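You operate a simulated robot arm through the tools that you are given. There is no shell and no other tool. Be economical: measure what you need, move in short steps, check, and stop when the job is done.

You are at the controls of a simulated robot arm. One attempt, no reset.

TASK
Pair each sock on the sock board with its match and slide the clips over.

Only the result counts: the job must be done as asked and must still hold three seconds after the hand-in. Knocking over, shifting, dropping, spilling or breaking anything else fails it.

THE ROBOT
A 6-joint arm with a two-finger parallel gripper, fixed in place. Base frame: the origin is at the foot of the arm, x ahead of it, y to its left, z up; the work surface is at about z = 0.86. Lengths are in m, angles in degrees, forces in N, time in s.
With the tool pointing down near the work surface it reaches from about 0.24 to 0.64 m from the base axis. Its first joint turns from -66.0 to 66.0 degrees. Payload 2.7 kg.
Tool frame: the origin (TCP) lies between the finger pads and is the grasp point; the fingertips stand 0.023 m ahead of it; z points along the fingers, y is the line along which they close. Largest opening 0.094 m; finger width 0.038, thickness 0.01; the body of the gripper, 0.054 by 0.096 m, starts 0.039 m behind the TCP.
Orientation is that of the tool frame in the base frame, as [roll, pitch, yaw] about the fixed x, y, z axes, in that order (R = Rz(yaw) Ry(pitch) Rx(roll)). With the fingers straight down and closing along the base's y, the tool's x points along the base's -x, its y along +y and its z along -z.

THE INTERFACE
- The arm moves only by the tool jog_arm. Its argument "steps" is text: rows parted by semicolons, each of 7 numbers parted by spaces: the opening, from 0 (shut) to 1 (fully open), then the shift along the tool's x, y, z in m, then the turn, a rotation vector about the tool's x, y, z in degrees. In form: jaw tx ty tz ax ay az; .... A call has 1 to 20 rows; each row shifts and turns the commanded pose from where the row before left it, along the tool's axes as they then stand. Each row takes 0.2 s and may step no farther than 0.05 m and 8.6 degrees from the row before; otherwise, or with a gripper value out of range, the whole call is refused. A pose out of reach is approached as far as the arm can. The call stops where the force on the tool passes 60 N (or 10 N more than at its start, if that is more) or the arm is blocked; 0.2 s more then pass. Each finger travels about 0.045 m/s and halts on what it meets, pressing with about 41 N; the grip force reading is that of the motor and also rises with nothing between the fingers. The clock runs only during rows and for 0.2 s after the last one: add rows that do not move to give the fingers time. The reply holds the time, the measured pose of the TCP, the force on the tool along the base axes, the opening and the grip force, in the units named above and with some noise, with the torque about the TCP (base axes, N m) and any sound that the robot's microphone picked up.
- Cameras (640 x 400 px; columns grow to the right, rows downward): "scene" is fixed at [0.0674, -0.4265, 1.3963]; the picture's right is [0.84, -0.54, 0.00], its down [-0.34, -0.53, -0.78] and it looks along [0.42, 0.66, -0.62] (base axes); focal length 296 px, centre (320, 200). "wrist" rides on the gripper at [0.087, 0.016, -0.074] in the tool frame; the picture's right is [-0.18, 0.98, 0.00], its down [-0.58, -0.11, -0.81] and it looks along [-0.79, -0.15, 0.59] (tool axes); focal length 243 px, centre (320, 200). There is no depth. A picture from a camera that has moved, and an enlarged one, comes with that camera's place and axes in the base frame and with its lens.
- capture(camera): a new picture of that camera. The clock stands still meanwhile.
- enlarge(camera, box): a new picture of the part [left, top, right, bottom] of that camera's present view, enlarged. The clock stands still meanwhile.
- hand_in(): hands the job in; it is judged then, once.

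Work in short steps. Places have to be worked out from the pictures, the camera data and where the tool is seen: move nearer, look again, correct. Check each grasp and each placing, and mend what went wrong. You have 120 turns and 76 pictures in all, those below and enlarged ones among them. Open the gripper and draw the arm clear of the work before you hand the job in, unless the task says otherwise; then end with one line.

The tools are called after "Emit:" as name(argument=value, ...) on one line, values as JSON. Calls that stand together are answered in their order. jog_arm: Moves the arm, as the interface text tells. Its arguments: {"type":"object","properties":{"steps":{"type":"string"}},"required":["steps"]} The other tools are called the same way: capture (camera) takes a picture; enlarge (camera, box) takes an enlarged picture of a part of a camera's view; hand_in () hands the job in.

At the start:

```text
time_s: 0.0
tool_pos: [0.3211, -0.1186, 1.2103]
tool_rot: [-180.0, 0.1, 180.0]
contact_force: [0.3, -0.2, 0.7]
torque: [0.02, 0.01, -0.02]
finger_gap: 0.0941
grip_force: 0.1
```

scene: 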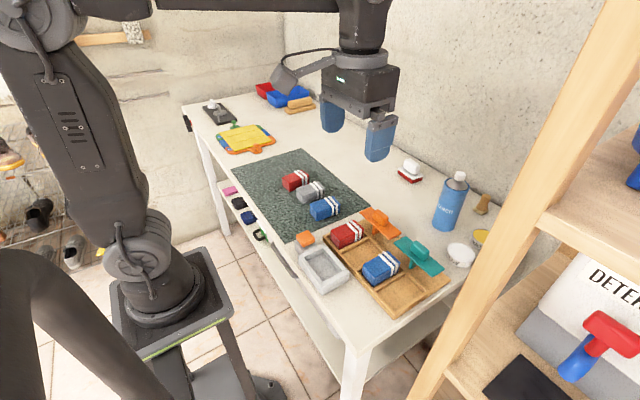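
wrist: 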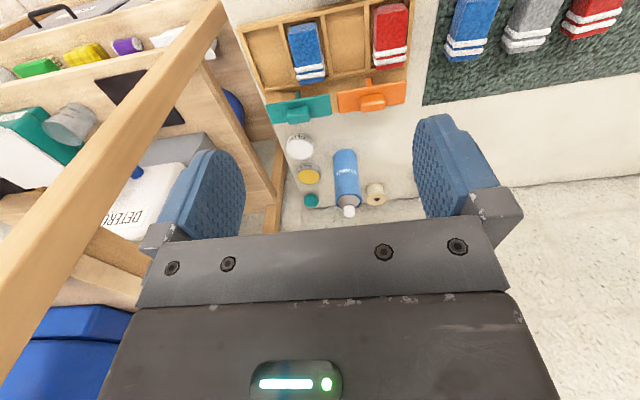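

The board seems to hold a red and a blue sock with orange and teal slides, and the mat has red, grey and blue socks. I'll look closer.

Emit:
enlarge(camera="scene", box=[290, 190, 460, 320])

Emit:
enlarge(camera="wrist", box=[220, 0, 440, 140])

Emit:
enlarge(camera="scene", box=[200, 130, 380, 250])

```text
3.08 times, centred on (375, 255) of scene
camera zoom: at [0.0674, -0.4265, 1.3963], right [0.84, -0.54, 0.0], down [-0.34, -0.53, -0.78], along [0.42, 0.66, -0.62], focal length 912 px, centre (151, 31)
```

zoom: 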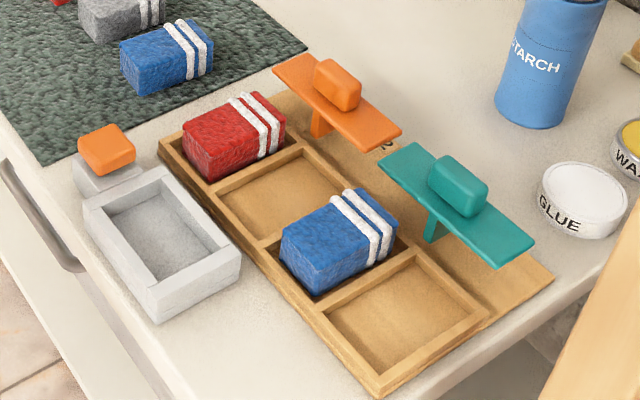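

```text
2.86 times, centred on (330, 70) of wrist
camera zoom: at [0.234, -0.103, 1.2851], right [0.18, 0.98, 0.0], down [0.58, -0.11, 0.81], along [0.79, -0.15, -0.59], focal length 693 px, centre (291, 571)
```

zoom: 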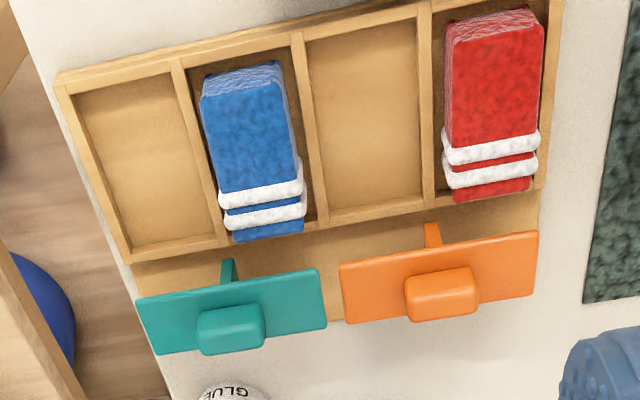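

```text
3.33 times, centred on (290, 190) of scene
camera zoom: at [0.0674, -0.4265, 1.3963], right [0.84, -0.54, 0.0], down [-0.34, -0.53, -0.78], along [0.42, 0.66, -0.62], focal length 988 px, centre (420, 233)
```

zoom: 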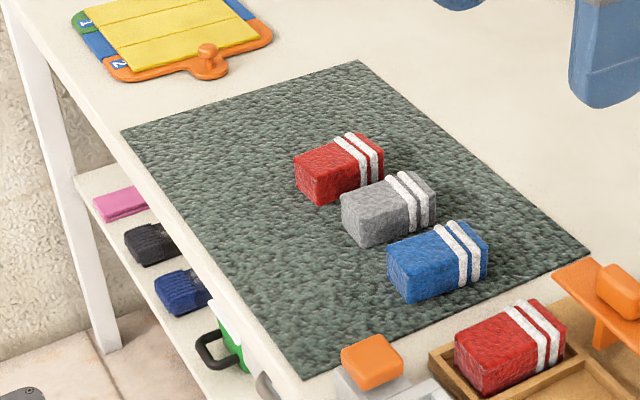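

I'll tilt the tool so that the wrist camera looks nearly straight down on the board and mat, then picture them.

Emit:
jog_arm(steps="1 0 0.03 0 0 8 0; 1 0 0.03 0 0 8 0; 1 0 0.03 0 0 8 0; 1 0 0 0 0 8 0; 1 0 0 0 0 0 0")

Emit:
capture(camera="wrist")

Emit:
enlarge(camera="scene", box=[200, 70, 330, 160])

```text
time_s: 1.2
tool_pos: [0.3197, -0.0279, 1.2028]
tool_rot: [-180.0, -31.9, 180.0]
contact_force: [0.5, -0.6, -0.8]
torque: [-0.01, 0.01, 0.01]
finger_gap: 0.0936
grip_force: 0.1
out of reach, approached as far as the arm can: row 4
```

```text
70 pictures are left
camera wrist: at [0.2848, -0.0121, 1.3126], right [0.16, 0.98, -0.1], down [0.92, -0.11, 0.38], along [0.36, -0.15, -0.92], focal length 243 px, centre (320, 200)
```

wrist: 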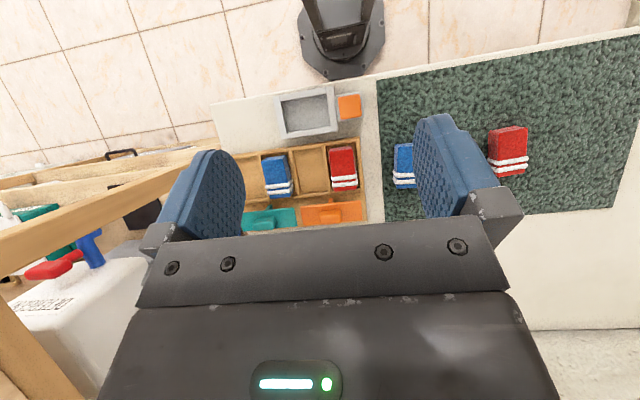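

```text
4.44 times, centred on (265, 115) of scene
camera zoom: at [0.0674, -0.4265, 1.3963], right [0.84, -0.54, 0.0], down [-0.34, -0.53, -0.78], along [0.42, 0.66, -0.62], focal length 1317 px, centre (564, 578)
```

zoom: 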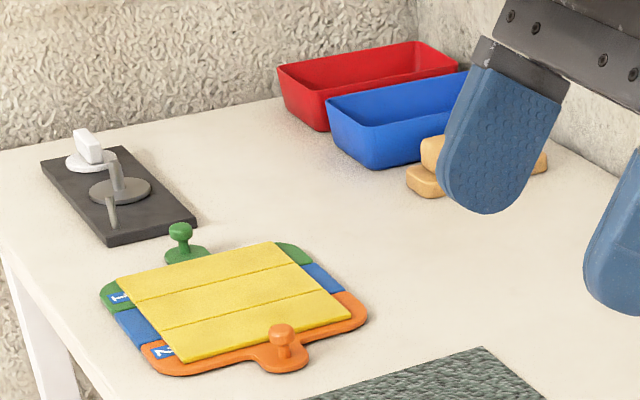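

The other items are unrelated. I'll enlarge the board and the mat in this near-vertical view to measure.

Emit:
enlarge(camera="wrist", box=[230, 80, 390, 240])

Emit:
enlarge(camera="wrist", box=[370, 90, 550, 200])

```text
2.50 times, centred on (310, 160) of wrist
camera zoom: at [0.2848, -0.0121, 1.3126], right [0.16, 0.98, -0.1], down [0.92, -0.11, 0.38], along [0.36, -0.15, -0.92], focal length 606 px, centre (345, 300)
```

zoom: 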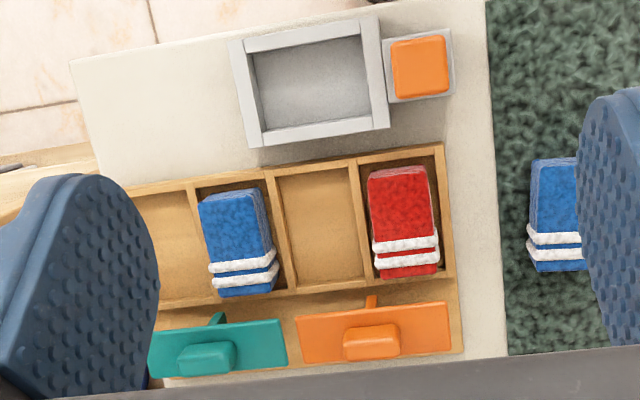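

```text
3.56 times, centred on (460, 145) of wrist
camera zoom: at [0.2848, -0.0121, 1.3126], right [0.16, 0.98, -0.1], down [0.92, -0.11, 0.38], along [0.36, -0.15, -0.92], focal length 863 px, centre (-178, 396)
```

zoom: 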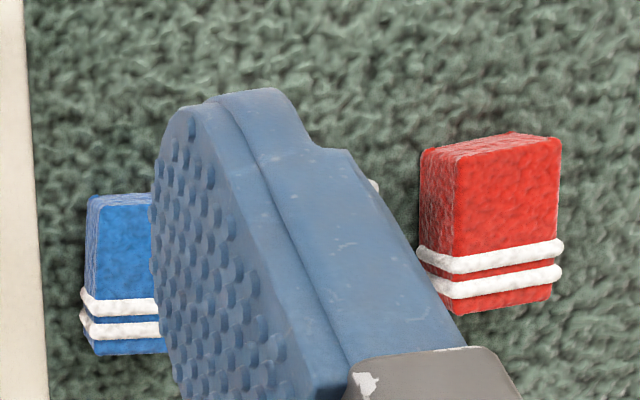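

Estimated positions: red mat sock ≈ (0.40, 0.235), blue mat sock ≈ (0.41, 0.08), with tops near z ≈ 0.895. I'll grip along the sock length (base x), so I straighten the tool, yaw +90° and move above the red mat sock.

Emit:
jog_arm(steps="1 0 0.04 0 0 -8 0; 1 0 0.04 0 0 -8 0; 1 0 0.04 0 0 -8 0; 1 0 0.04 0 0 -8 0; 1 0 0 0 0 0 8.2; 1 0 0 0 0 0 8.2; 1 0 0 0 0 0 8.2; 1 0 0 0 0 0 8.2; 1 0 0 0 0 0 8.2; 1 0 0 0 0 0 8.2; 1 0 0 0 0 0 8.2; 1 0 0 0 0 0 8.2; 1 0 0 0 0 0 8.2; 1 0 0 0 0 0 8.2; 1 0 0 0 0 0 8; 1 0.034 0.027 0.02; 1 0.034 0.027 0.02; 1 0.034 0.027 0.02")

```text
refused: a row must be a list of 7 entries
```

Fixing the row format.

Emit:
jog_arm(steps="1 0 0.04 0 0 -8 0; 1 0 0.04 0 0 -8 0; 1 0 0.04 0 0 -8 0; 1 0 0.04 0 0 -8 0; 1 0 0 0 0 0 8.2; 1 0 0 0 0 0 8.2; 1 0 0 0 0 0 8.2; 1 0 0 0 0 0 8.2; 1 0 0 0 0 0 8.2; 1 0 0 0 0 0 8.2; 1 0 0 0 0 0 8.2; 1 0 0 0 0 0 8.2; 1 0 0 0 0 0 8.2; 1 0 0 0 0 0 8.2; 1 0 0 0 0 0 8; 1 0.034 0.027 0.03 0 0 0; 1 0.034 0.027 0.03 0 0 0; 1 0.034 0.027 0.03 0 0 0; 1 0 0 0.03 0 0 0; 1 0 0 0 0 0 0")

Emit:
capture(camera="wrist")

```text
refused: row 16 steps farther than a row can; nothing moved
```

```text
66 pictures are left
camera wrist: at [0.2848, -0.0121, 1.3126], right [0.16, 0.98, -0.1], down [0.92, -0.11, 0.38], along [0.36, -0.15, -0.92], focal length 243 px, centre (320, 200)
```

wrist: 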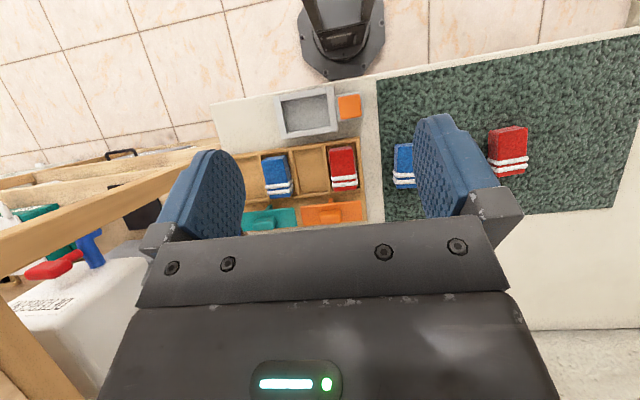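

The step norm was too large; I'll use smaller steps.

Emit:
jog_arm(steps="1 0 0.04 0 0 -8 0; 1 0 0.04 0 0 -8 0; 1 0 0.04 0 0 -8 0; 1 0 0.04 0 0 -8 0; 1 0 0 0 0 0 8.2; 1 0 0 0 0 0 8.2; 1 0 0 0 0 0 8.2; 1 0 0 0 0 0 8.2; 1 0 0 0 0 0 8.2; 1 0 0 0 0 0 8.2; 1 0 0 0 0 0 8.2; 1 0 0 0 0 0 8.2; 1 0 0 0 0 0 8.2; 1 0 0 0 0 0 8.2; 1 0 0 0 0 0 8; 1 0.034 0.027 0 0 0 0; 1 0.034 0.027 0 0 0 0; 1 0.034 0.027 0 0 0 0; 1 0 0 0.04 0 0 0; 1 0 0 0.04 0 0 0")

Emit:
capture(camera="wrist")

```text
time_s: 5.4
tool_pos: [0.3978, 0.2366, 1.1203]
tool_rot: [180.0, 0.0, 90.0]
contact_force: [0.3, -0.6, 0.4]
torque: [-0.06, 0.0, 0.01]
finger_gap: 0.0941
grip_force: 0.0
```

```text
65 pictures are left
camera wrist: at [0.4139, 0.3227, 1.1956], right [0.98, -0.18, 0.0], down [-0.11, -0.58, 0.81], along [-0.15, -0.79, -0.59], focal length 243 px, centre (320, 200)
```

wrist: 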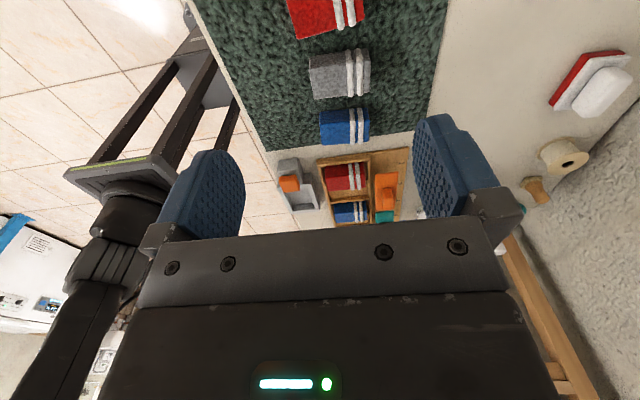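

The red sock computes to about (0.402, 0.235), under the tool. I descend towards z ≈ 0.99 and look again.

Emit:
jog_arm(steps="1 0 0.004 0.045 0 0 0; 1 0 0 0.045 0 0 0; 1 0 0 0.04 0 0 0; 1 0 0 0 0 0 0")

Emit:
capture(camera="wrist")

Emit:
capture(camera="scene")

```text
time_s: 6.4
tool_pos: [0.4045, 0.2312, 0.9928]
tool_rot: [179.9, -0.1, 90.0]
contact_force: [0.1, 1.0, -0.8]
torque: [0.0, -0.01, -0.02]
finger_gap: 0.0941
grip_force: 0.1
```

```text
64 pictures are left
camera wrist: at [0.4199, 0.3186, 1.0688], right [0.98, -0.18, 0.0], down [-0.11, -0.58, 0.81], along [-0.15, -0.79, -0.59], focal length 243 px, centre (320, 200)
```

wrist: 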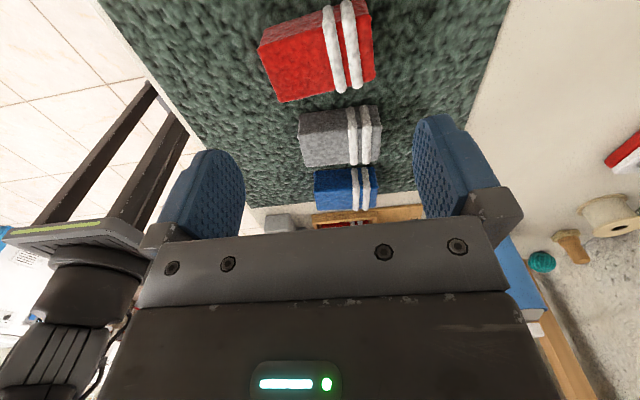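

```text
63 pictures are left
```

scene: 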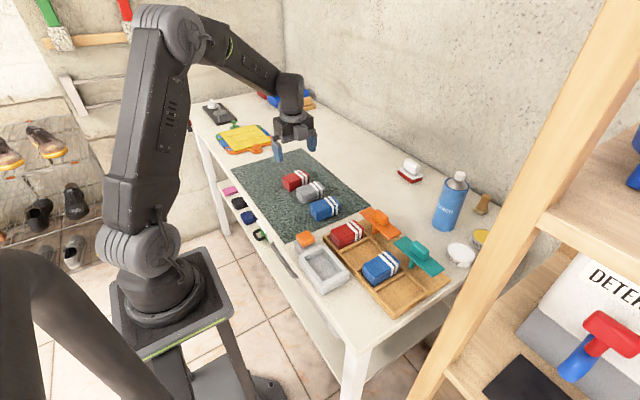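

The red sock centre is about (0.404, 0.242), length ≈ 0.073, so it fits between the fingers. I shift to it and go down to z ≈ 0.945 to judge its top height from the scene camera.

Emit:
jog_arm(steps="1 0.01 0 0.02 0 0 0; 1 0 0 0.025 0 0 0; 1 0 0 0 0 0 0")

Emit:
enlarge(camera="scene", box=[240, 110, 370, 230])

Emit:
capture(camera="wrist")

```text
time_s: 7.2
tool_pos: [0.405, 0.2441, 0.949]
tool_rot: [180.0, 0.0, 89.9]
contact_force: [0.3, -0.2, -0.6]
torque: [-0.01, 0.03, 0.02]
finger_gap: 0.0938
grip_force: 0.1
```

```text
3.33 times, centred on (305, 170) of scene
camera zoom: at [0.0674, -0.4265, 1.3963], right [0.84, -0.54, 0.0], down [-0.34, -0.53, -0.78], along [0.42, 0.66, -0.62], focal length 988 px, centre (370, 300)
```

zoom: 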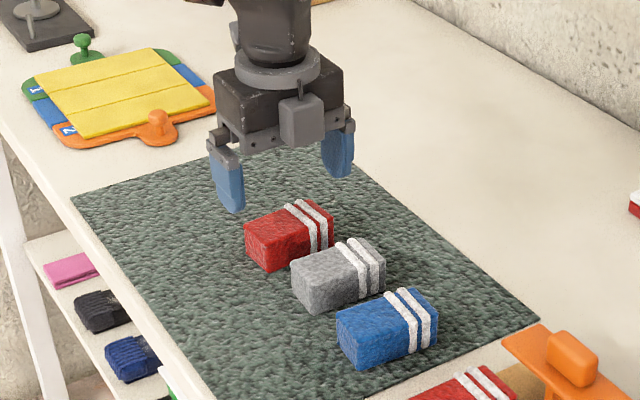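

```text
61 pictures are left
camera wrist: at [0.421, 0.3304, 1.0241], right [0.98, -0.18, 0.0], down [-0.11, -0.58, 0.81], along [-0.15, -0.79, -0.59], focal length 243 px, centre (320, 200)
```

wrist: 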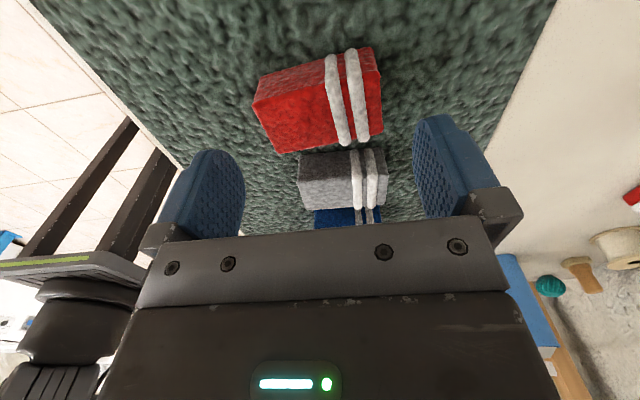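

Triangulating gives the sock top z ≈ 0.897 and centre ≈ (0.404, 0.243). I'll go down to TCP z ≈ 0.905, so the tips overlap about 15 mm, and close.

Emit:
jog_arm(steps="1 0 0 0.022 0 0 0; 1 0 0 0.022 0 0 0; 1 0 0 0 0 0 0; 0.5 0 0 0 0 0 0; 0.5 0 0 0 0 0 0; 0.5 0 0 0 0 0 0")

Emit:
capture(camera="wrist")

```text
time_s: 8.6
tool_pos: [0.4035, 0.2421, 0.9035]
tool_rot: [-180.0, 0.1, 90.0]
contact_force: [-0.3, 0.3, -0.8]
torque: [0.01, 0.0, -0.01]
finger_gap: 0.0769
grip_force: 40.2
```

```text
60 pictures are left
camera wrist: at [0.4203, 0.3283, 0.9793], right [0.98, -0.18, 0.0], down [-0.11, -0.58, 0.81], along [-0.15, -0.79, -0.59], focal length 243 px, centre (320, 200)
```

wrist: 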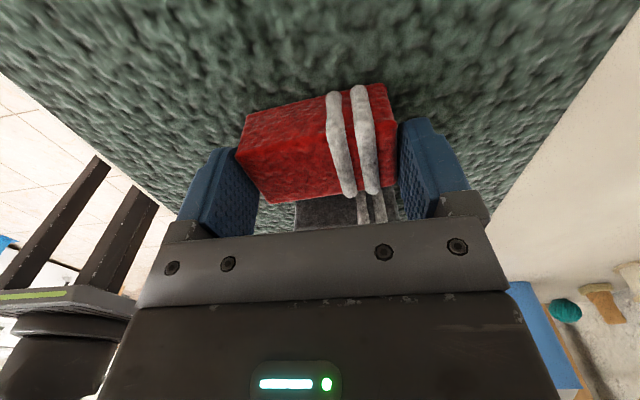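

Gripped at 0.077 m (the sock length). I lift 0.1 m and check.

Emit:
jog_arm(steps="0.5 0 0 -0.03 0 0 0; 0.5 0 0 -0.04 0 0 0; 0.5 0 0 -0.04 0 0 0; 0.5 0 0 0 0 0 0")

Emit:
capture(camera="wrist")

Emit:
enlarge(camera="scene", box=[240, 90, 460, 320])

```text
time_s: 9.6
tool_pos: [0.4034, 0.2408, 1.0161]
tool_rot: [180.0, 0.0, 90.0]
contact_force: [-0.7, -0.1, 0.1]
torque: [0.02, -0.02, 0.02]
finger_gap: 0.0767
grip_force: 40.8
```

```text
59 pictures are left
camera wrist: at [0.4198, 0.3281, 1.0907], right [0.98, -0.18, 0.0], down [-0.11, -0.58, 0.81], along [-0.15, -0.79, -0.59], focal length 243 px, centre (320, 200)
```

wrist: 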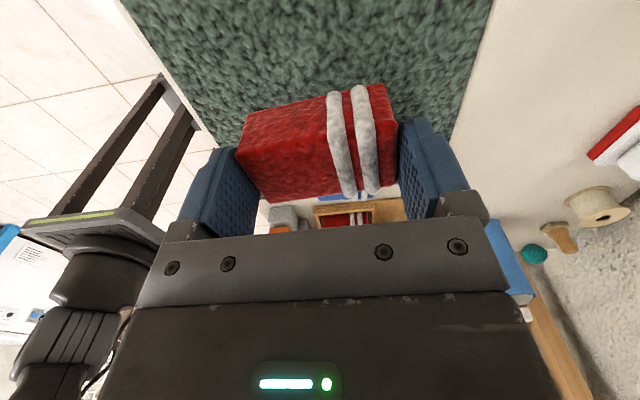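

```text
1.74 times, centred on (350, 205) of scene
camera zoom: at [0.0674, -0.4265, 1.3963], right [0.84, -0.54, 0.0], down [-0.34, -0.53, -0.78], along [0.42, 0.66, -0.62], focal length 515 px, centre (268, 191)
```

zoom: 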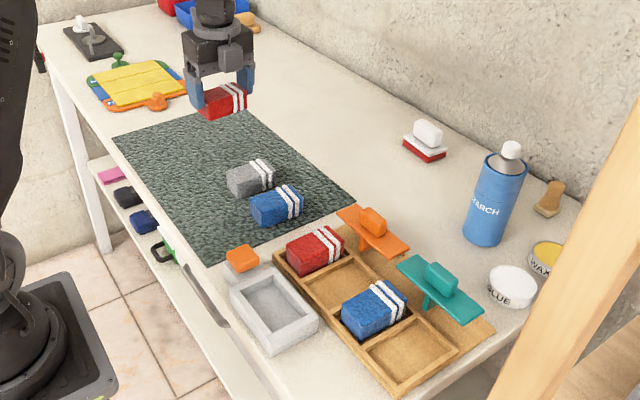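

The sock is held firmly and level. Cell 2 (beside the board's red sock) computes to ≈ (0.399, -0.092). I carry it there at height and check with the cameras.

Emit:
jog_arm(steps="0.5 -0.045 0 0 0 0 0; 0.5 -0.048 0 0 0 0 0; 0.5 -0.048 0 0 0 0 0; 0.5 -0.048 0 0 0 0 0; 0.5 -0.048 0 0 0 0 0; 0.5 -0.048 0 0 0 0 0; 0.5 -0.048 -0.004 0 0 0 0; 0.5 0 0 0 0 0 0")

Emit:
capture(camera="wrist")

Emit:
enlarge(camera="scene", box=[290, 140, 460, 320])

```text
time_s: 11.4
tool_pos: [0.3958, -0.0934, 1.0142]
tool_rot: [180.0, 0.1, 90.0]
contact_force: [0.5, -0.9, 0.3]
torque: [0.01, 0.02, -0.01]
finger_gap: 0.0763
grip_force: 40.8
```

```text
57 pictures are left
camera wrist: at [0.4123, -0.0069, 1.089], right [0.98, -0.18, 0.0], down [-0.11, -0.58, 0.81], along [-0.15, -0.79, -0.59], focal length 243 px, centre (320, 200)
```

wrist: 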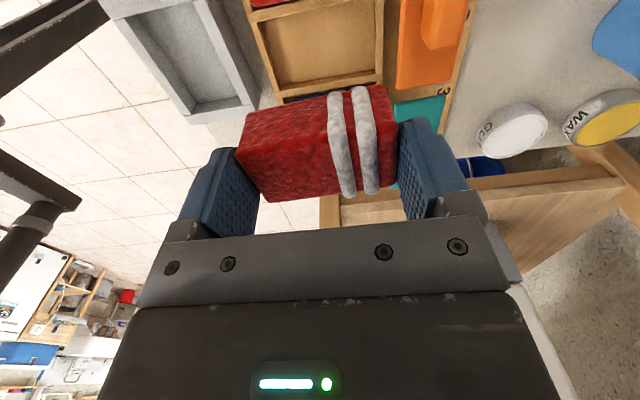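

```text
2.22 times, centred on (375, 230) of scene
camera zoom: at [0.0674, -0.4265, 1.3963], right [0.84, -0.54, 0.0], down [-0.34, -0.53, -0.78], along [0.42, 0.66, -0.62], focal length 658 px, centre (198, 133)
```

zoom: 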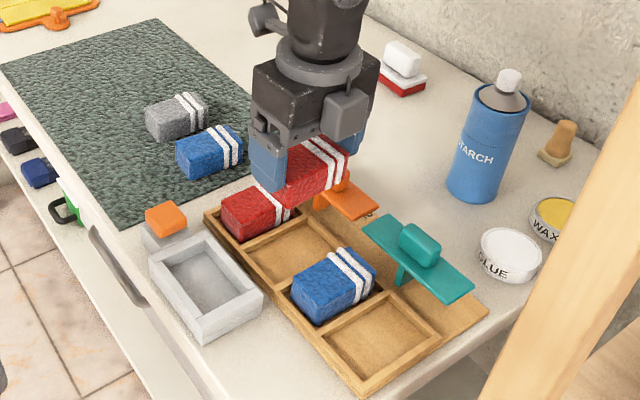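

The cell is seen clearly: inner y -0.064…-0.119 and x centre ≈ 0.397, so I'm within 2 mm. I lower in stages while watching the force.

Emit:
jog_arm(steps="0.5 0.002 0.001 0.03 0 0 0; 0.5 0 0 0.03 0 0 0; 0.5 0 0 0.02 0 0 0; 0.5 0 0 0 0 0 0")

Emit:
enlarge(camera="scene", box=[290, 140, 460, 320])

Emit:
capture(camera="wrist")

```text
time_s: 12.4
tool_pos: [0.4003, -0.0893, 0.9362]
tool_rot: [179.8, 0.0, 90.0]
contact_force: [0.2, 0.5, 0.3]
torque: [0.03, -0.02, 0.03]
finger_gap: 0.0756
grip_force: 41.2
```

```text
2.22 times, centred on (375, 230) of scene
camera zoom: at [0.0674, -0.4265, 1.3963], right [0.84, -0.54, 0.0], down [-0.34, -0.53, -0.78], along [0.42, 0.66, -0.62], focal length 658 px, centre (198, 133)
```

zoom: 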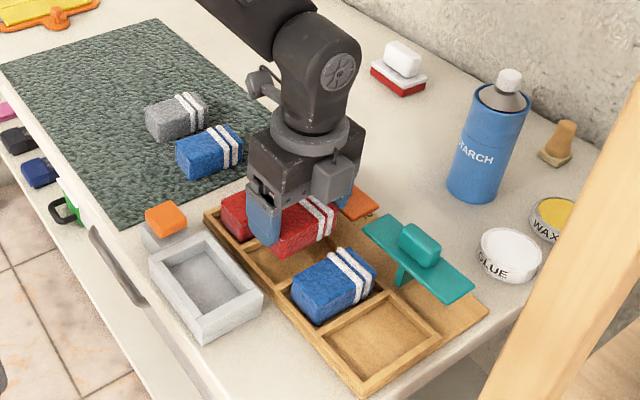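

```text
54 pictures are left
camera wrist: at [0.4172, -0.0019, 1.0112], right [0.98, -0.18, 0.0], down [-0.11, -0.58, 0.81], along [-0.15, -0.79, -0.59], focal length 243 px, centre (320, 200)
```

wrist: 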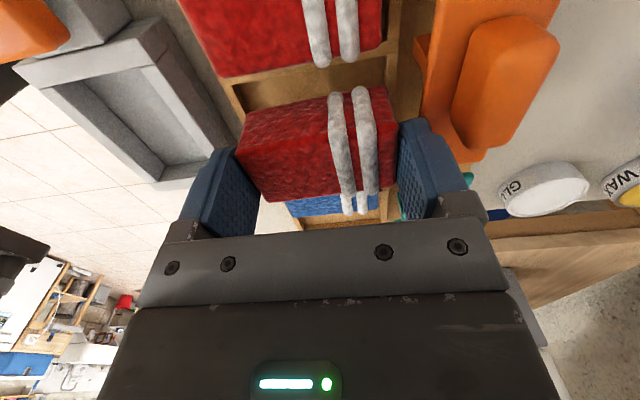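

Alignment is good, with clearance to the grey box (~6 mm) and the clip (~15 mm). I continue down slowly.

Emit:
jog_arm(steps="0.5 0 0 0.008 0 0 0; 0.5 0 0 0.008 0 0 0; 0.5 0 0 0.004 0 0 0; 0.5 0 0 0 0 0 0")

Emit:
enlarge(camera="scene", box=[320, 180, 430, 290])

```text
time_s: 13.4
tool_pos: [0.4013, -0.0899, 0.9127]
tool_rot: [-180.0, 0.0, 90.0]
contact_force: [0.5, -0.4, 0.5]
torque: [0.0, -0.01, 0.01]
finger_gap: 0.0753
grip_force: 41.3
```

```text
3.64 times, centred on (375, 235) of scene
camera zoom: at [0.0674, -0.4265, 1.3963], right [0.84, -0.54, 0.0], down [-0.34, -0.53, -0.78], along [0.42, 0.66, -0.62], focal length 1077 px, centre (120, 73)
```

zoom: 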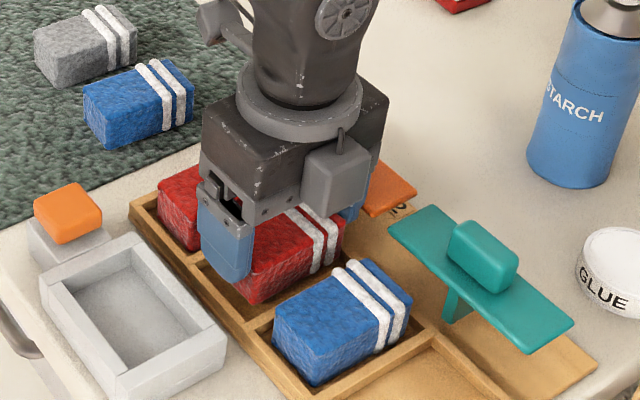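

No contact yet. I go down a few more millimetres.

Emit:
jog_arm(steps="0.5 0 0 0.003 0 0 0; 0.5 0 0 0.002 0 0 0; 0.5 0 0 0 0 0 0")

```text
time_s: 14.2
tool_pos: [0.4022, -0.0884, 0.912]
tool_rot: [179.5, 0.1, 90.0]
contact_force: [-20.8, -3.1, 50.3]
torque: [0.96, -2.15, -0.07]
finger_gap: 0.0748
grip_force: 40.7
```

Contact arrived at z ≈ 0.912 with a sideways component, so I back off a little and look.

Emit:
jog_arm(steps="0.5 0 0 -0.004 0 0 0; 0.5 0 0 0 0 0 0")

Emit:
capture(camera="wrist")

Emit:
enlarge(camera="scene", box=[330, 200, 410, 280])

```text
time_s: 14.8
tool_pos: [0.4013, -0.0872, 0.912]
tool_rot: [179.8, 0.0, 89.9]
contact_force: [-2.9, -9.5, 21.3]
torque: [0.03, -1.16, -0.48]
finger_gap: 0.0749
grip_force: 41.0
```

```text
52 pictures are left
camera wrist: at [0.4184, -0.0015, 0.9882], right [0.98, -0.18, 0.0], down [-0.11, -0.58, 0.81], along [-0.15, -0.79, -0.59], focal length 243 px, centre (320, 200)
```

wrist: 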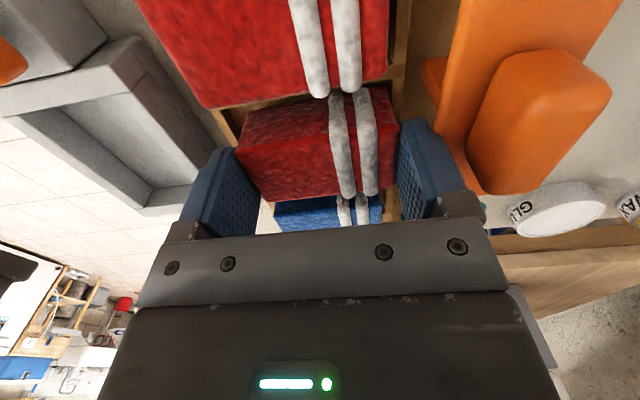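

```text
5.00 times, centred on (370, 240) of scene
camera zoom: at [0.0671, -0.4267, 1.3963], right [0.84, -0.54, 0.0], down [-0.33, -0.53, -0.78], along [0.42, 0.66, -0.62], focal length 1481 px, centre (70, 0)
```

zoom: 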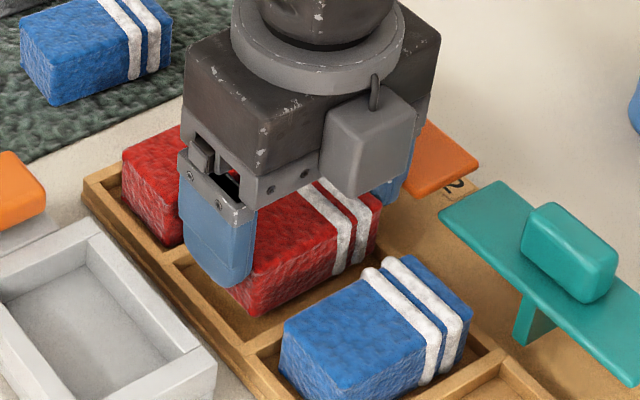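

The readings suggest the sock's +y edge (≈ -0.066) is rubbing the partition. I raise 6 mm, shift 4 mm towards -y, and lower again.

Emit:
jog_arm(steps="0.5 0 0 -0.006 0 0 0; 0.5 -0.004 -0.002 0 0 0 0; 0.5 0 0 0 0 0 0; 0.5 0 0 0.004 0 0 0; 0.5 0 0 0.003 0 0 0; 0.5 0 0 0 0 0 0")

```text
time_s: 16.2
tool_pos: [0.3989, -0.0923, 0.913]
tool_rot: [179.7, 0.1, 90.1]
contact_force: [0.1, 3.2, 12.2]
torque: [0.3, -0.64, 0.15]
finger_gap: 0.0748
grip_force: 41.5
```

The torque says the +x fingertip is touching the far wall's top, so the sock sits within a few millimetres of the floor inside the cell. I raise 1 mm, open just enough to release, and look.

Emit:
jog_arm(steps="0.5 0 0 -0.001 0 0 0; 0.84 0 0 0 0 0 0; 0.88 0 0 0 0 0 0; 0.88 0 0 0 0 0 0")

Emit:
capture(camera="wrist")

Emit:
enlarge(camera="scene", box=[330, 200, 410, 280])

```text
time_s: 17.2
tool_pos: [0.3989, -0.0935, 0.9129]
tool_rot: [179.8, 0.1, 90.0]
contact_force: [-6.1, 5.0, 25.5]
torque: [0.07, -1.46, 0.3]
finger_gap: 0.0797
grip_force: 0.1
```

```text
50 pictures are left
camera wrist: at [0.4147, -0.006, 0.9882], right [0.98, -0.18, 0.0], down [-0.11, -0.58, 0.81], along [-0.15, -0.79, -0.59], focal length 243 px, centre (320, 200)
```

wrist: 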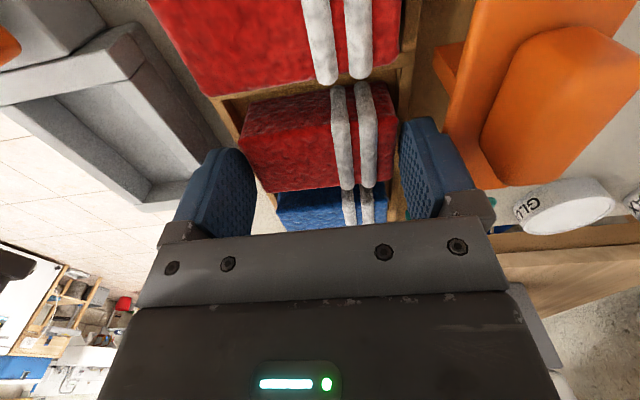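

```text
5.00 times, centred on (370, 240) of scene
camera zoom: at [0.0669, -0.4263, 1.3964], right [0.84, -0.54, 0.0], down [-0.33, -0.53, -0.78], along [0.42, 0.66, -0.62], focal length 1481 px, centre (70, 0)
```

zoom: 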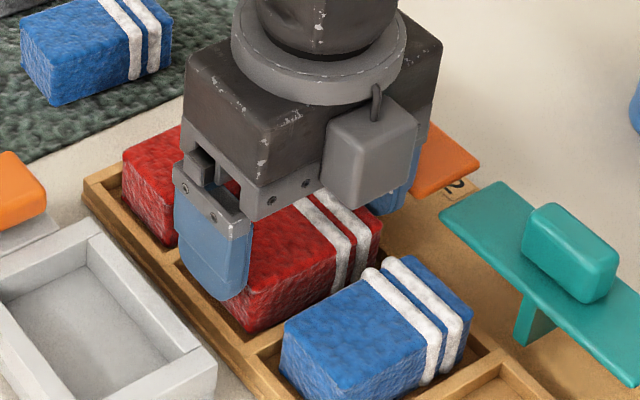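

Released and dropped a bit; a fingertip is still pressing the wall, so I retreat straight up and inspect.

Emit:
jog_arm(steps="0.88 0 0 -0.006 0 0 0; 0.88 0 0 -0.02 0 0 0; 0.9 0 0 -0.045 0 0 0; 1 0 0 -0.045 0 0 0; 1 0 0 0 0 0 0")

Emit:
capture(camera="wrist")

Emit:
enlarge(camera="scene", box=[310, 190, 450, 320])

```text
time_s: 18.4
tool_pos: [0.4038, -0.0923, 1.029]
tool_rot: [179.9, 0.0, 90.0]
contact_force: [0.2, -0.6, -0.1]
torque: [-0.01, 0.03, -0.03]
finger_gap: 0.094
grip_force: 0.0
```

```text
48 pictures are left
camera wrist: at [0.4181, -0.0049, 1.104], right [0.98, -0.18, 0.0], down [-0.11, -0.58, 0.81], along [-0.15, -0.79, -0.59], focal length 243 px, centre (320, 200)
```

wrist: 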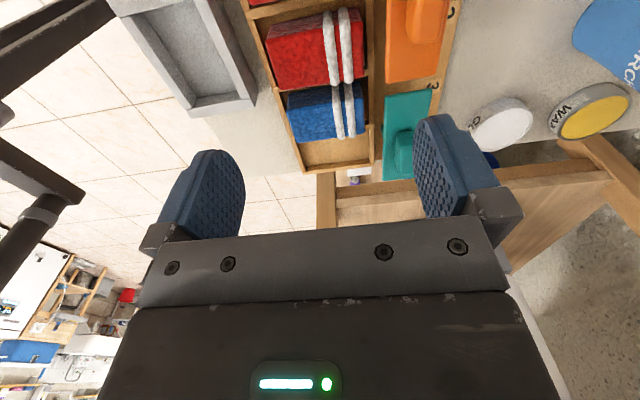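

```text
3.08 times, centred on (380, 255) of scene
camera zoom: at [0.0674, -0.4265, 1.3963], right [0.84, -0.54, 0.0], down [-0.34, -0.53, -0.78], along [0.42, 0.66, -0.62], focal length 912 px, centre (135, 31)
```

zoom: 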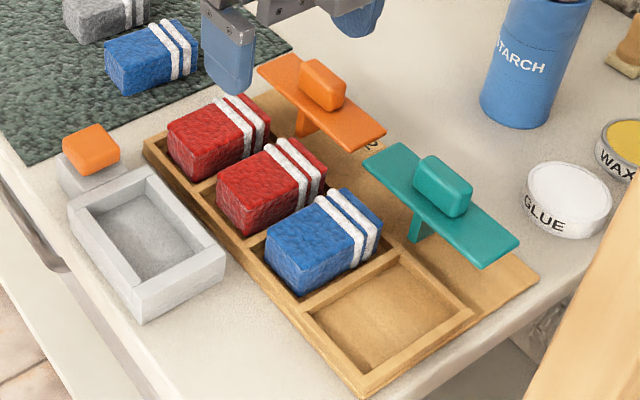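

The red pair lies well in cells 1 and 2. Now I move above the blue mat sock (≈ 0.408, 0.08).

Emit:
jog_arm(steps="1 0.043 0.002 0 0 0 0; 1 0.043 0.002 0 0 0 0; 1 0.043 0 0 0 0 0; 1 0.043 0 0 0 0 0; 1 0 0 0.035 0 0 0; 1 0 0 0 0 0 0")

Emit:
capture(camera="wrist")

```text
time_s: 19.8
tool_pos: [0.4048, 0.0827, 0.9965]
tool_rot: [-180.0, -0.1, 90.0]
contact_force: [-0.2, 0.0, -0.1]
torque: [0.04, 0.01, 0.0]
finger_gap: 0.0941
grip_force: 0.1
```

```text
46 pictures are left
camera wrist: at [0.4205, 0.1695, 1.0721], right [0.98, -0.18, 0.0], down [-0.11, -0.58, 0.81], along [-0.15, -0.79, -0.59], focal length 243 px, centre (320, 200)
```

wrist: 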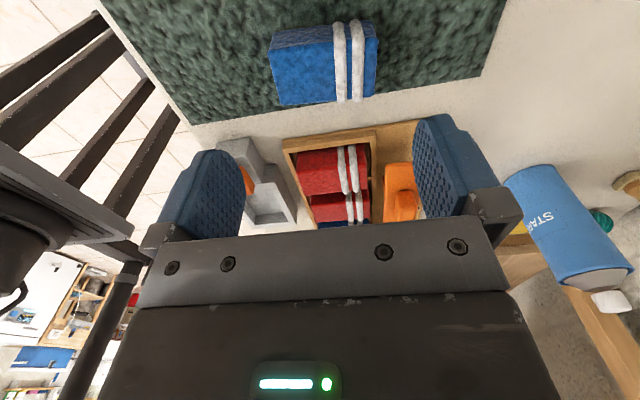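

The blue sock is centred at ≈ (0.408, 0.083) with yaw ≈ -4.5°. I rotate to match and go down to z ≈ 0.909, a slightly higher grip than last time so the fingers clear the cell walls, then close.

Emit:
jog_arm(steps="1 0 0.003 0 0 0 4.5; 1 0 0 0.03 0 0 0; 1 0 0 0.03 0 0 0; 1 0 0 0.028 0 0 0; 1 0 0 0 0 0 0; 0.5 0 0 0 0 0 0; 0.5 0 0 0 0 0 0; 0.5 0 0 0 0 0 0")

Emit:
capture(camera="wrist")

```text
time_s: 21.6
tool_pos: [0.4065, 0.0814, 0.9066]
tool_rot: [-180.0, 0.0, 85.5]
contact_force: [-0.3, 0.1, -1.0]
torque: [0.0, 0.02, 0.03]
finger_gap: 0.0748
grip_force: 40.7
```

```text
45 pictures are left
camera wrist: at [0.43, 0.166, 0.9818], right [0.97, -0.26, 0.0], down [-0.15, -0.57, 0.81], along [-0.21, -0.78, -0.59], focal length 243 px, centre (320, 200)
```

wrist: 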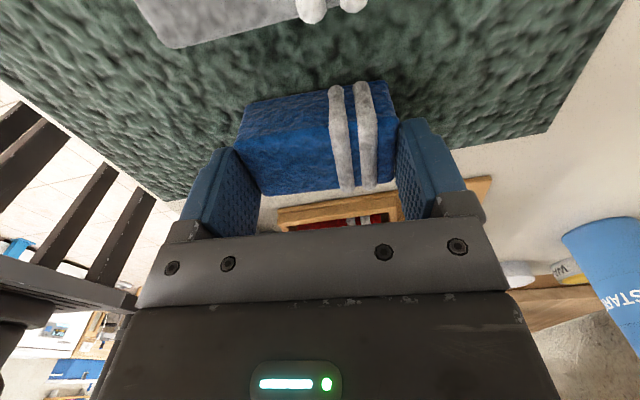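

Squarely gripped at 0.075. I lift, turn back, and carry over to above cell 4 (≈ 0.399, -0.214).

Emit:
jog_arm(steps="0.5 0 0 -0.03 0 0 0; 0.5 0 0 -0.04 0 0 0; 0.5 0 0 -0.04 0 0 0; 0.5 0 0 0 0 0 -4.5; 0.5 -0.042 0 0 0 0 0; 0.5 -0.042 0 0 0 0 0; 0.5 -0.042 0 0 0 0 0; 0.5 -0.042 0 0 0 0 0; 0.5 -0.042 0 0 0 0 0; 0.5 -0.042 -0.004 0 0 0 0; 0.5 -0.043 -0.004 0 0 0 0; 0.5 0 0 0 0 0 0")

Emit:
capture(camera="wrist")

Emit:
enlarge(camera="scene", box=[300, 140, 470, 320])

```text
time_s: 24.2
tool_pos: [0.3954, -0.2171, 1.0187]
tool_rot: [179.9, 0.0, 90.0]
contact_force: [-0.6, -0.5, 0.8]
torque: [0.01, -0.03, -0.02]
finger_gap: 0.0747
grip_force: 40.9
```

```text
44 pictures are left
camera wrist: at [0.4116, -0.131, 1.0931], right [0.98, -0.18, 0.0], down [-0.11, -0.58, 0.81], along [-0.15, -0.79, -0.59], focal length 243 px, centre (320, 200)
```

wrist: 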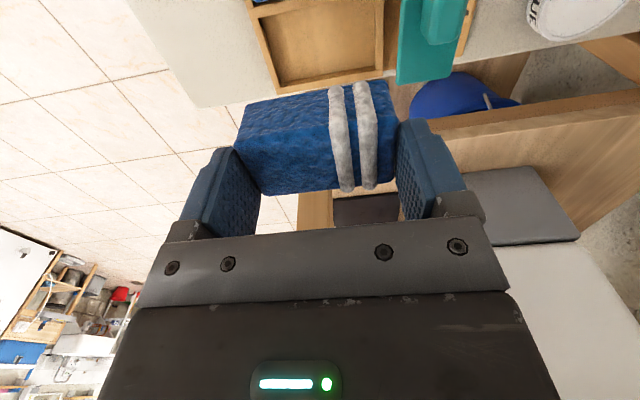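

```text
2.22 times, centred on (385, 230) of scene
camera zoom: at [0.0674, -0.4265, 1.3963], right [0.84, -0.54, 0.0], down [-0.34, -0.53, -0.78], along [0.42, 0.66, -0.62], focal length 658 px, centre (176, 133)
```

zoom: 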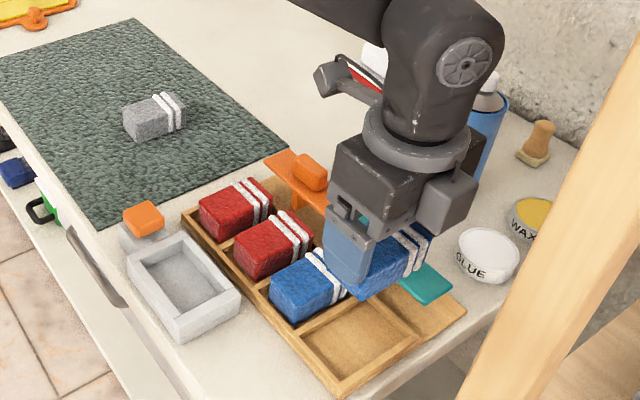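

Cell 4's inside spans y ≈ -0.185…-0.234 with x centre 0.398; I correct +6 mm in y and +3 mm in x, then lower in part and look.

Emit:
jog_arm(steps="0.5 0.006 0.003 0.03 0 0 0; 0.5 0 0 0.03 0 0 0; 0.5 0 0 0.02 0 0 0; 0.5 0 0 0 0 0 0")

Emit:
capture(camera="wrist")

Emit:
enlarge(camera="scene", box=[330, 210, 450, 320])

```text
time_s: 25.2
tool_pos: [0.4001, -0.21, 0.9332]
tool_rot: [179.9, 0.1, 90.0]
contact_force: [-0.2, -0.4, 0.0]
torque: [0.0, -0.02, 0.0]
finger_gap: 0.0747
grip_force: 40.9
```

```text
42 pictures are left
camera wrist: at [0.4156, -0.1229, 1.0096], right [0.98, -0.18, 0.0], down [-0.11, -0.58, 0.81], along [-0.15, -0.79, -0.59], focal length 243 px, centre (320, 200)
```

wrist: 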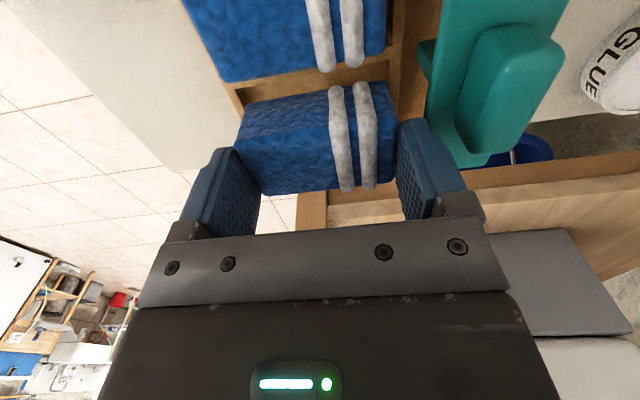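

```text
3.64 times, centred on (390, 265) of scene
camera zoom: at [0.0674, -0.4265, 1.3963], right [0.84, -0.54, 0.0], down [-0.34, -0.53, -0.78], along [0.42, 0.66, -0.62], focal length 1077 px, centre (66, -36)
```

zoom: 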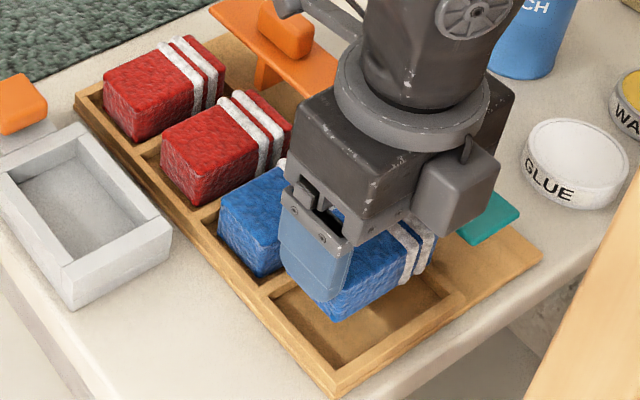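

Alignment looks right, a bit further from the neighbour than the first red attempt. I lower on.

Emit:
jog_arm(steps="0.5 0 0 0.008 0 0 0; 0.5 0 0 0.006 0 0 0; 0.5 0 0 0.003 0 0 0; 0.5 0 0 0 0 0 0")

```text
time_s: 26.2
tool_pos: [0.4001, -0.2092, 0.919]
tool_rot: [-180.0, 0.1, 89.9]
contact_force: [-7.0, 2.1, 17.9]
torque: [0.47, 0.37, 0.16]
finger_gap: 0.0749
grip_force: 41.2
```

Contact came with torque pointing to the +y edge — possibly the partition. Let me look.

Emit:
enlarge(camera="wrist", box=[170, 0, 490, 220])

Emit:
enlarge(camera="scene", box=[350, 230, 430, 300])

```text
1.82 times, centred on (330, 110) of wrist
camera zoom: at [0.4156, -0.1228, 0.9943], right [0.98, -0.18, 0.0], down [-0.11, -0.58, 0.81], along [-0.15, -0.79, -0.59], focal length 441 px, centre (302, 364)
```

zoom: 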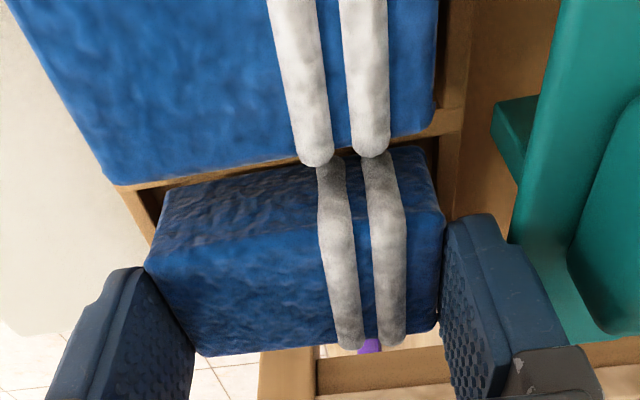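

```text
5.71 times, centred on (390, 265) of scene
camera zoom: at [0.067, -0.4264, 1.3964], right [0.84, -0.54, 0.0], down [-0.33, -0.53, -0.78], along [0.42, 0.66, -0.62], focal length 1693 px, centre (-80, -171)
```

zoom: 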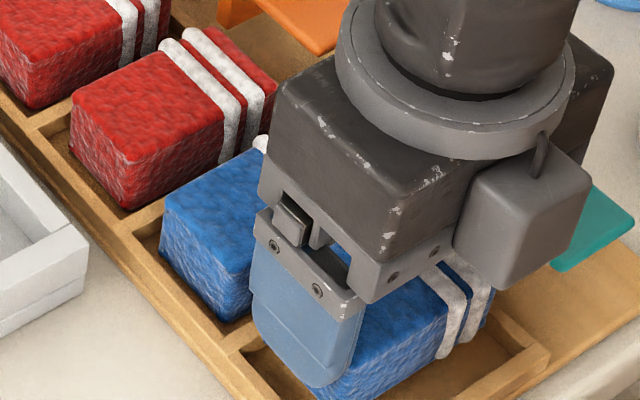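

The sock's +y side seems to be over the partition; I raise 8 mm, shift 4 mm to -y, and lower again.

Emit:
jog_arm(steps="0.5 0 0 -0.008 0 0 0; 0.5 -0.004 -0.001 0 0 0 0; 0.5 0 0 0 0 0 0; 0.5 0 0 0.005 0 0 0; 0.5 0 0 0.003 0 0 0; 0.5 0 0 0.002 0 0 0; 0.5 0 0 0 0 0 0")

```text
time_s: 27.8
tool_pos: [0.3992, -0.2134, 0.9169]
tool_rot: [179.9, 0.1, 90.1]
contact_force: [-0.5, 0.2, -0.7]
torque: [0.01, -0.03, 0.04]
finger_gap: 0.0747
grip_force: 41.1
```

Passed the previous contact height freely. Continuing down.

Emit:
jog_arm(steps="0.5 0 0 0.002 0 0 0; 0.5 0 0 0.002 0 0 0; 0.5 0 0 0 0 0 0")

```text
time_s: 28.6
tool_pos: [0.3994, -0.2135, 0.9125]
tool_rot: [179.9, 0.0, 90.0]
contact_force: [0.1, -0.5, -0.8]
torque: [0.02, 0.03, -0.02]
finger_gap: 0.0746
grip_force: 41.0
```

Still free at z ≈ 0.9125. One more millimetre or two.

Emit:
jog_arm(steps="0.5 0 0 0.0015 0 0 0; 0.5 0 0 0 0 0 0")

```text
time_s: 29.2
tool_pos: [0.3988, -0.214, 0.911]
tool_rot: [-179.9, -0.1, 90.0]
contact_force: [0.3, 0.9, -0.2]
torque: [-0.02, 0.01, -0.02]
finger_gap: 0.0745
grip_force: 41.0
```

Emit:
jog_arm(steps="0.5 0 0 0.0015 0 0 0; 0.5 0 0 0 0 0 0")

Emit:
enlarge(camera="scene", box=[350, 230, 430, 300])

```text
time_s: 29.8
tool_pos: [0.3989, -0.214, 0.9102]
tool_rot: [-179.9, 0.1, 90.1]
contact_force: [-0.3, 0.0, -0.8]
torque: [0.03, 0.0, 0.01]
finger_gap: 0.0747
grip_force: 40.5
```

```text
5.71 times, centred on (390, 265) of scene
camera zoom: at [0.0674, -0.4265, 1.3963], right [0.84, -0.54, 0.0], down [-0.34, -0.53, -0.78], along [0.42, 0.66, -0.62], focal length 1693 px, centre (-80, -171)
```

zoom: 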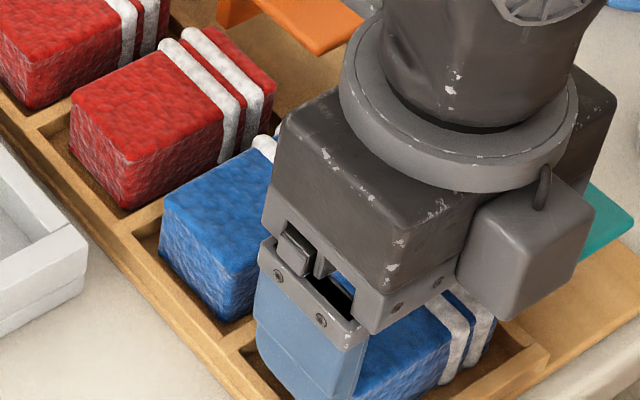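

The sock is deep in cell 4, with clear floor on its -y side. I release gently and retreat upward.

Emit:
jog_arm(steps="0.82 0 0 0 0 0 0; 0.87 0 0 0 0 0 0; 0.87 0 0 0 0 0 0; 0.87 0 0 -0.006 0 0 0; 0.87 0 0 -0.02 0 0 0; 0.9 0 0 -0.04 0 0 0; 1 0 0 -0.045 0 0 0; 1 0 0 -0.045 0 0 0; 1 0 0 0 0 0 0")

Emit:
capture(camera="wrist")

Emit:
enlarge(camera="scene", box=[320, 190, 460, 320])

```text
time_s: 31.8
tool_pos: [0.4007, -0.2105, 1.067]
tool_rot: [-180.0, 0.0, 90.0]
contact_force: [0.1, 0.1, -0.5]
torque: [-0.01, 0.01, -0.02]
finger_gap: 0.0941
grip_force: 0.2
```

```text
37 pictures are left
camera wrist: at [0.4176, -0.1243, 1.1421], right [0.98, -0.18, 0.0], down [-0.11, -0.58, 0.81], along [-0.15, -0.79, -0.59], focal length 243 px, centre (320, 200)
```

wrist: 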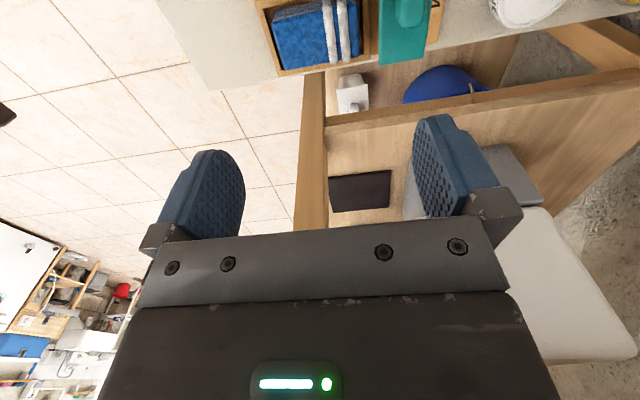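

```text
3.08 times, centred on (390, 255) of scene
camera zoom: at [0.0674, -0.4265, 1.3963], right [0.84, -0.54, 0.0], down [-0.34, -0.53, -0.78], along [0.42, 0.66, -0.62], focal length 912 px, centre (105, 31)
```

zoom: 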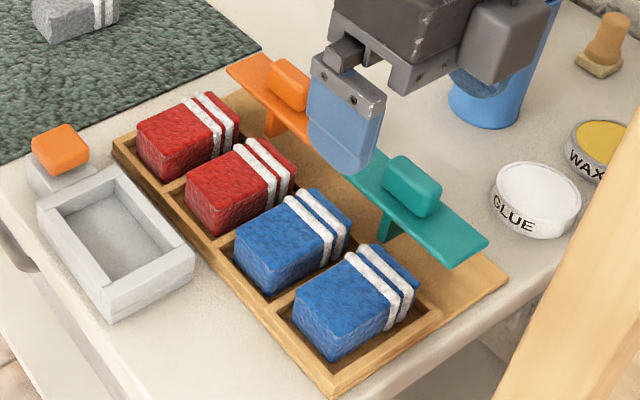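

All four socks are properly in the cells. Now the clips: knobs estimated at ≈ (0.468, -0.062) orange and (0.469, -0.184) teal. I go above the orange knob to look.

Emit:
jog_arm(steps="1 0.045 0.02 0 0 0 0; 1 0.045 0.02 0 0 0 0; 1 0.045 0.02 0 0 0 0; 1 0.015 0.008 0 0 0 0; 1 0 0 0.035 0 0 0; 1 0 0 0 0 0 0")

Emit:
capture(camera="wrist")

Emit:
enlarge(camera="scene", box=[320, 150, 460, 280])

```text
time_s: 33.2
tool_pos: [0.4719, -0.0638, 1.033]
tool_rot: [179.9, 0.0, 90.0]
contact_force: [-0.9, 0.0, -0.2]
torque: [-0.02, 0.01, 0.02]
finger_gap: 0.094
grip_force: 0.1
```

```text
35 pictures are left
camera wrist: at [0.4873, 0.0224, 1.1078], right [0.98, -0.18, 0.0], down [-0.11, -0.58, 0.81], along [-0.15, -0.79, -0.59], focal length 243 px, centre (320, 200)
```

wrist: 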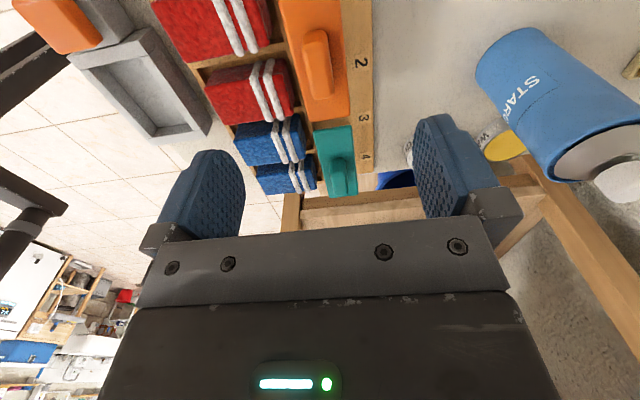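

```text
3.08 times, centred on (390, 215) of scene
camera zoom: at [0.0674, -0.4265, 1.3963], right [0.84, -0.54, 0.0], down [-0.34, -0.53, -0.78], along [0.42, 0.66, -0.62], focal length 912 px, centre (105, 154)
```

zoom: 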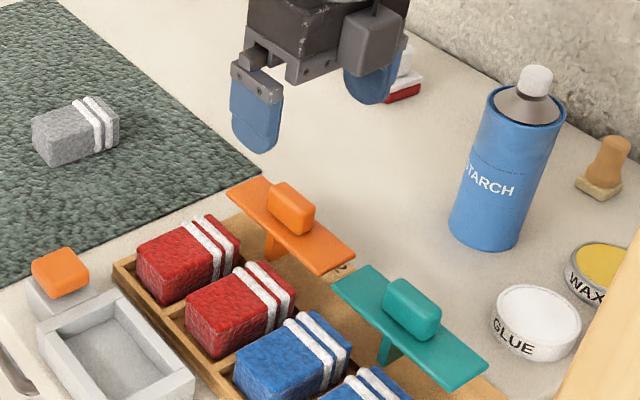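

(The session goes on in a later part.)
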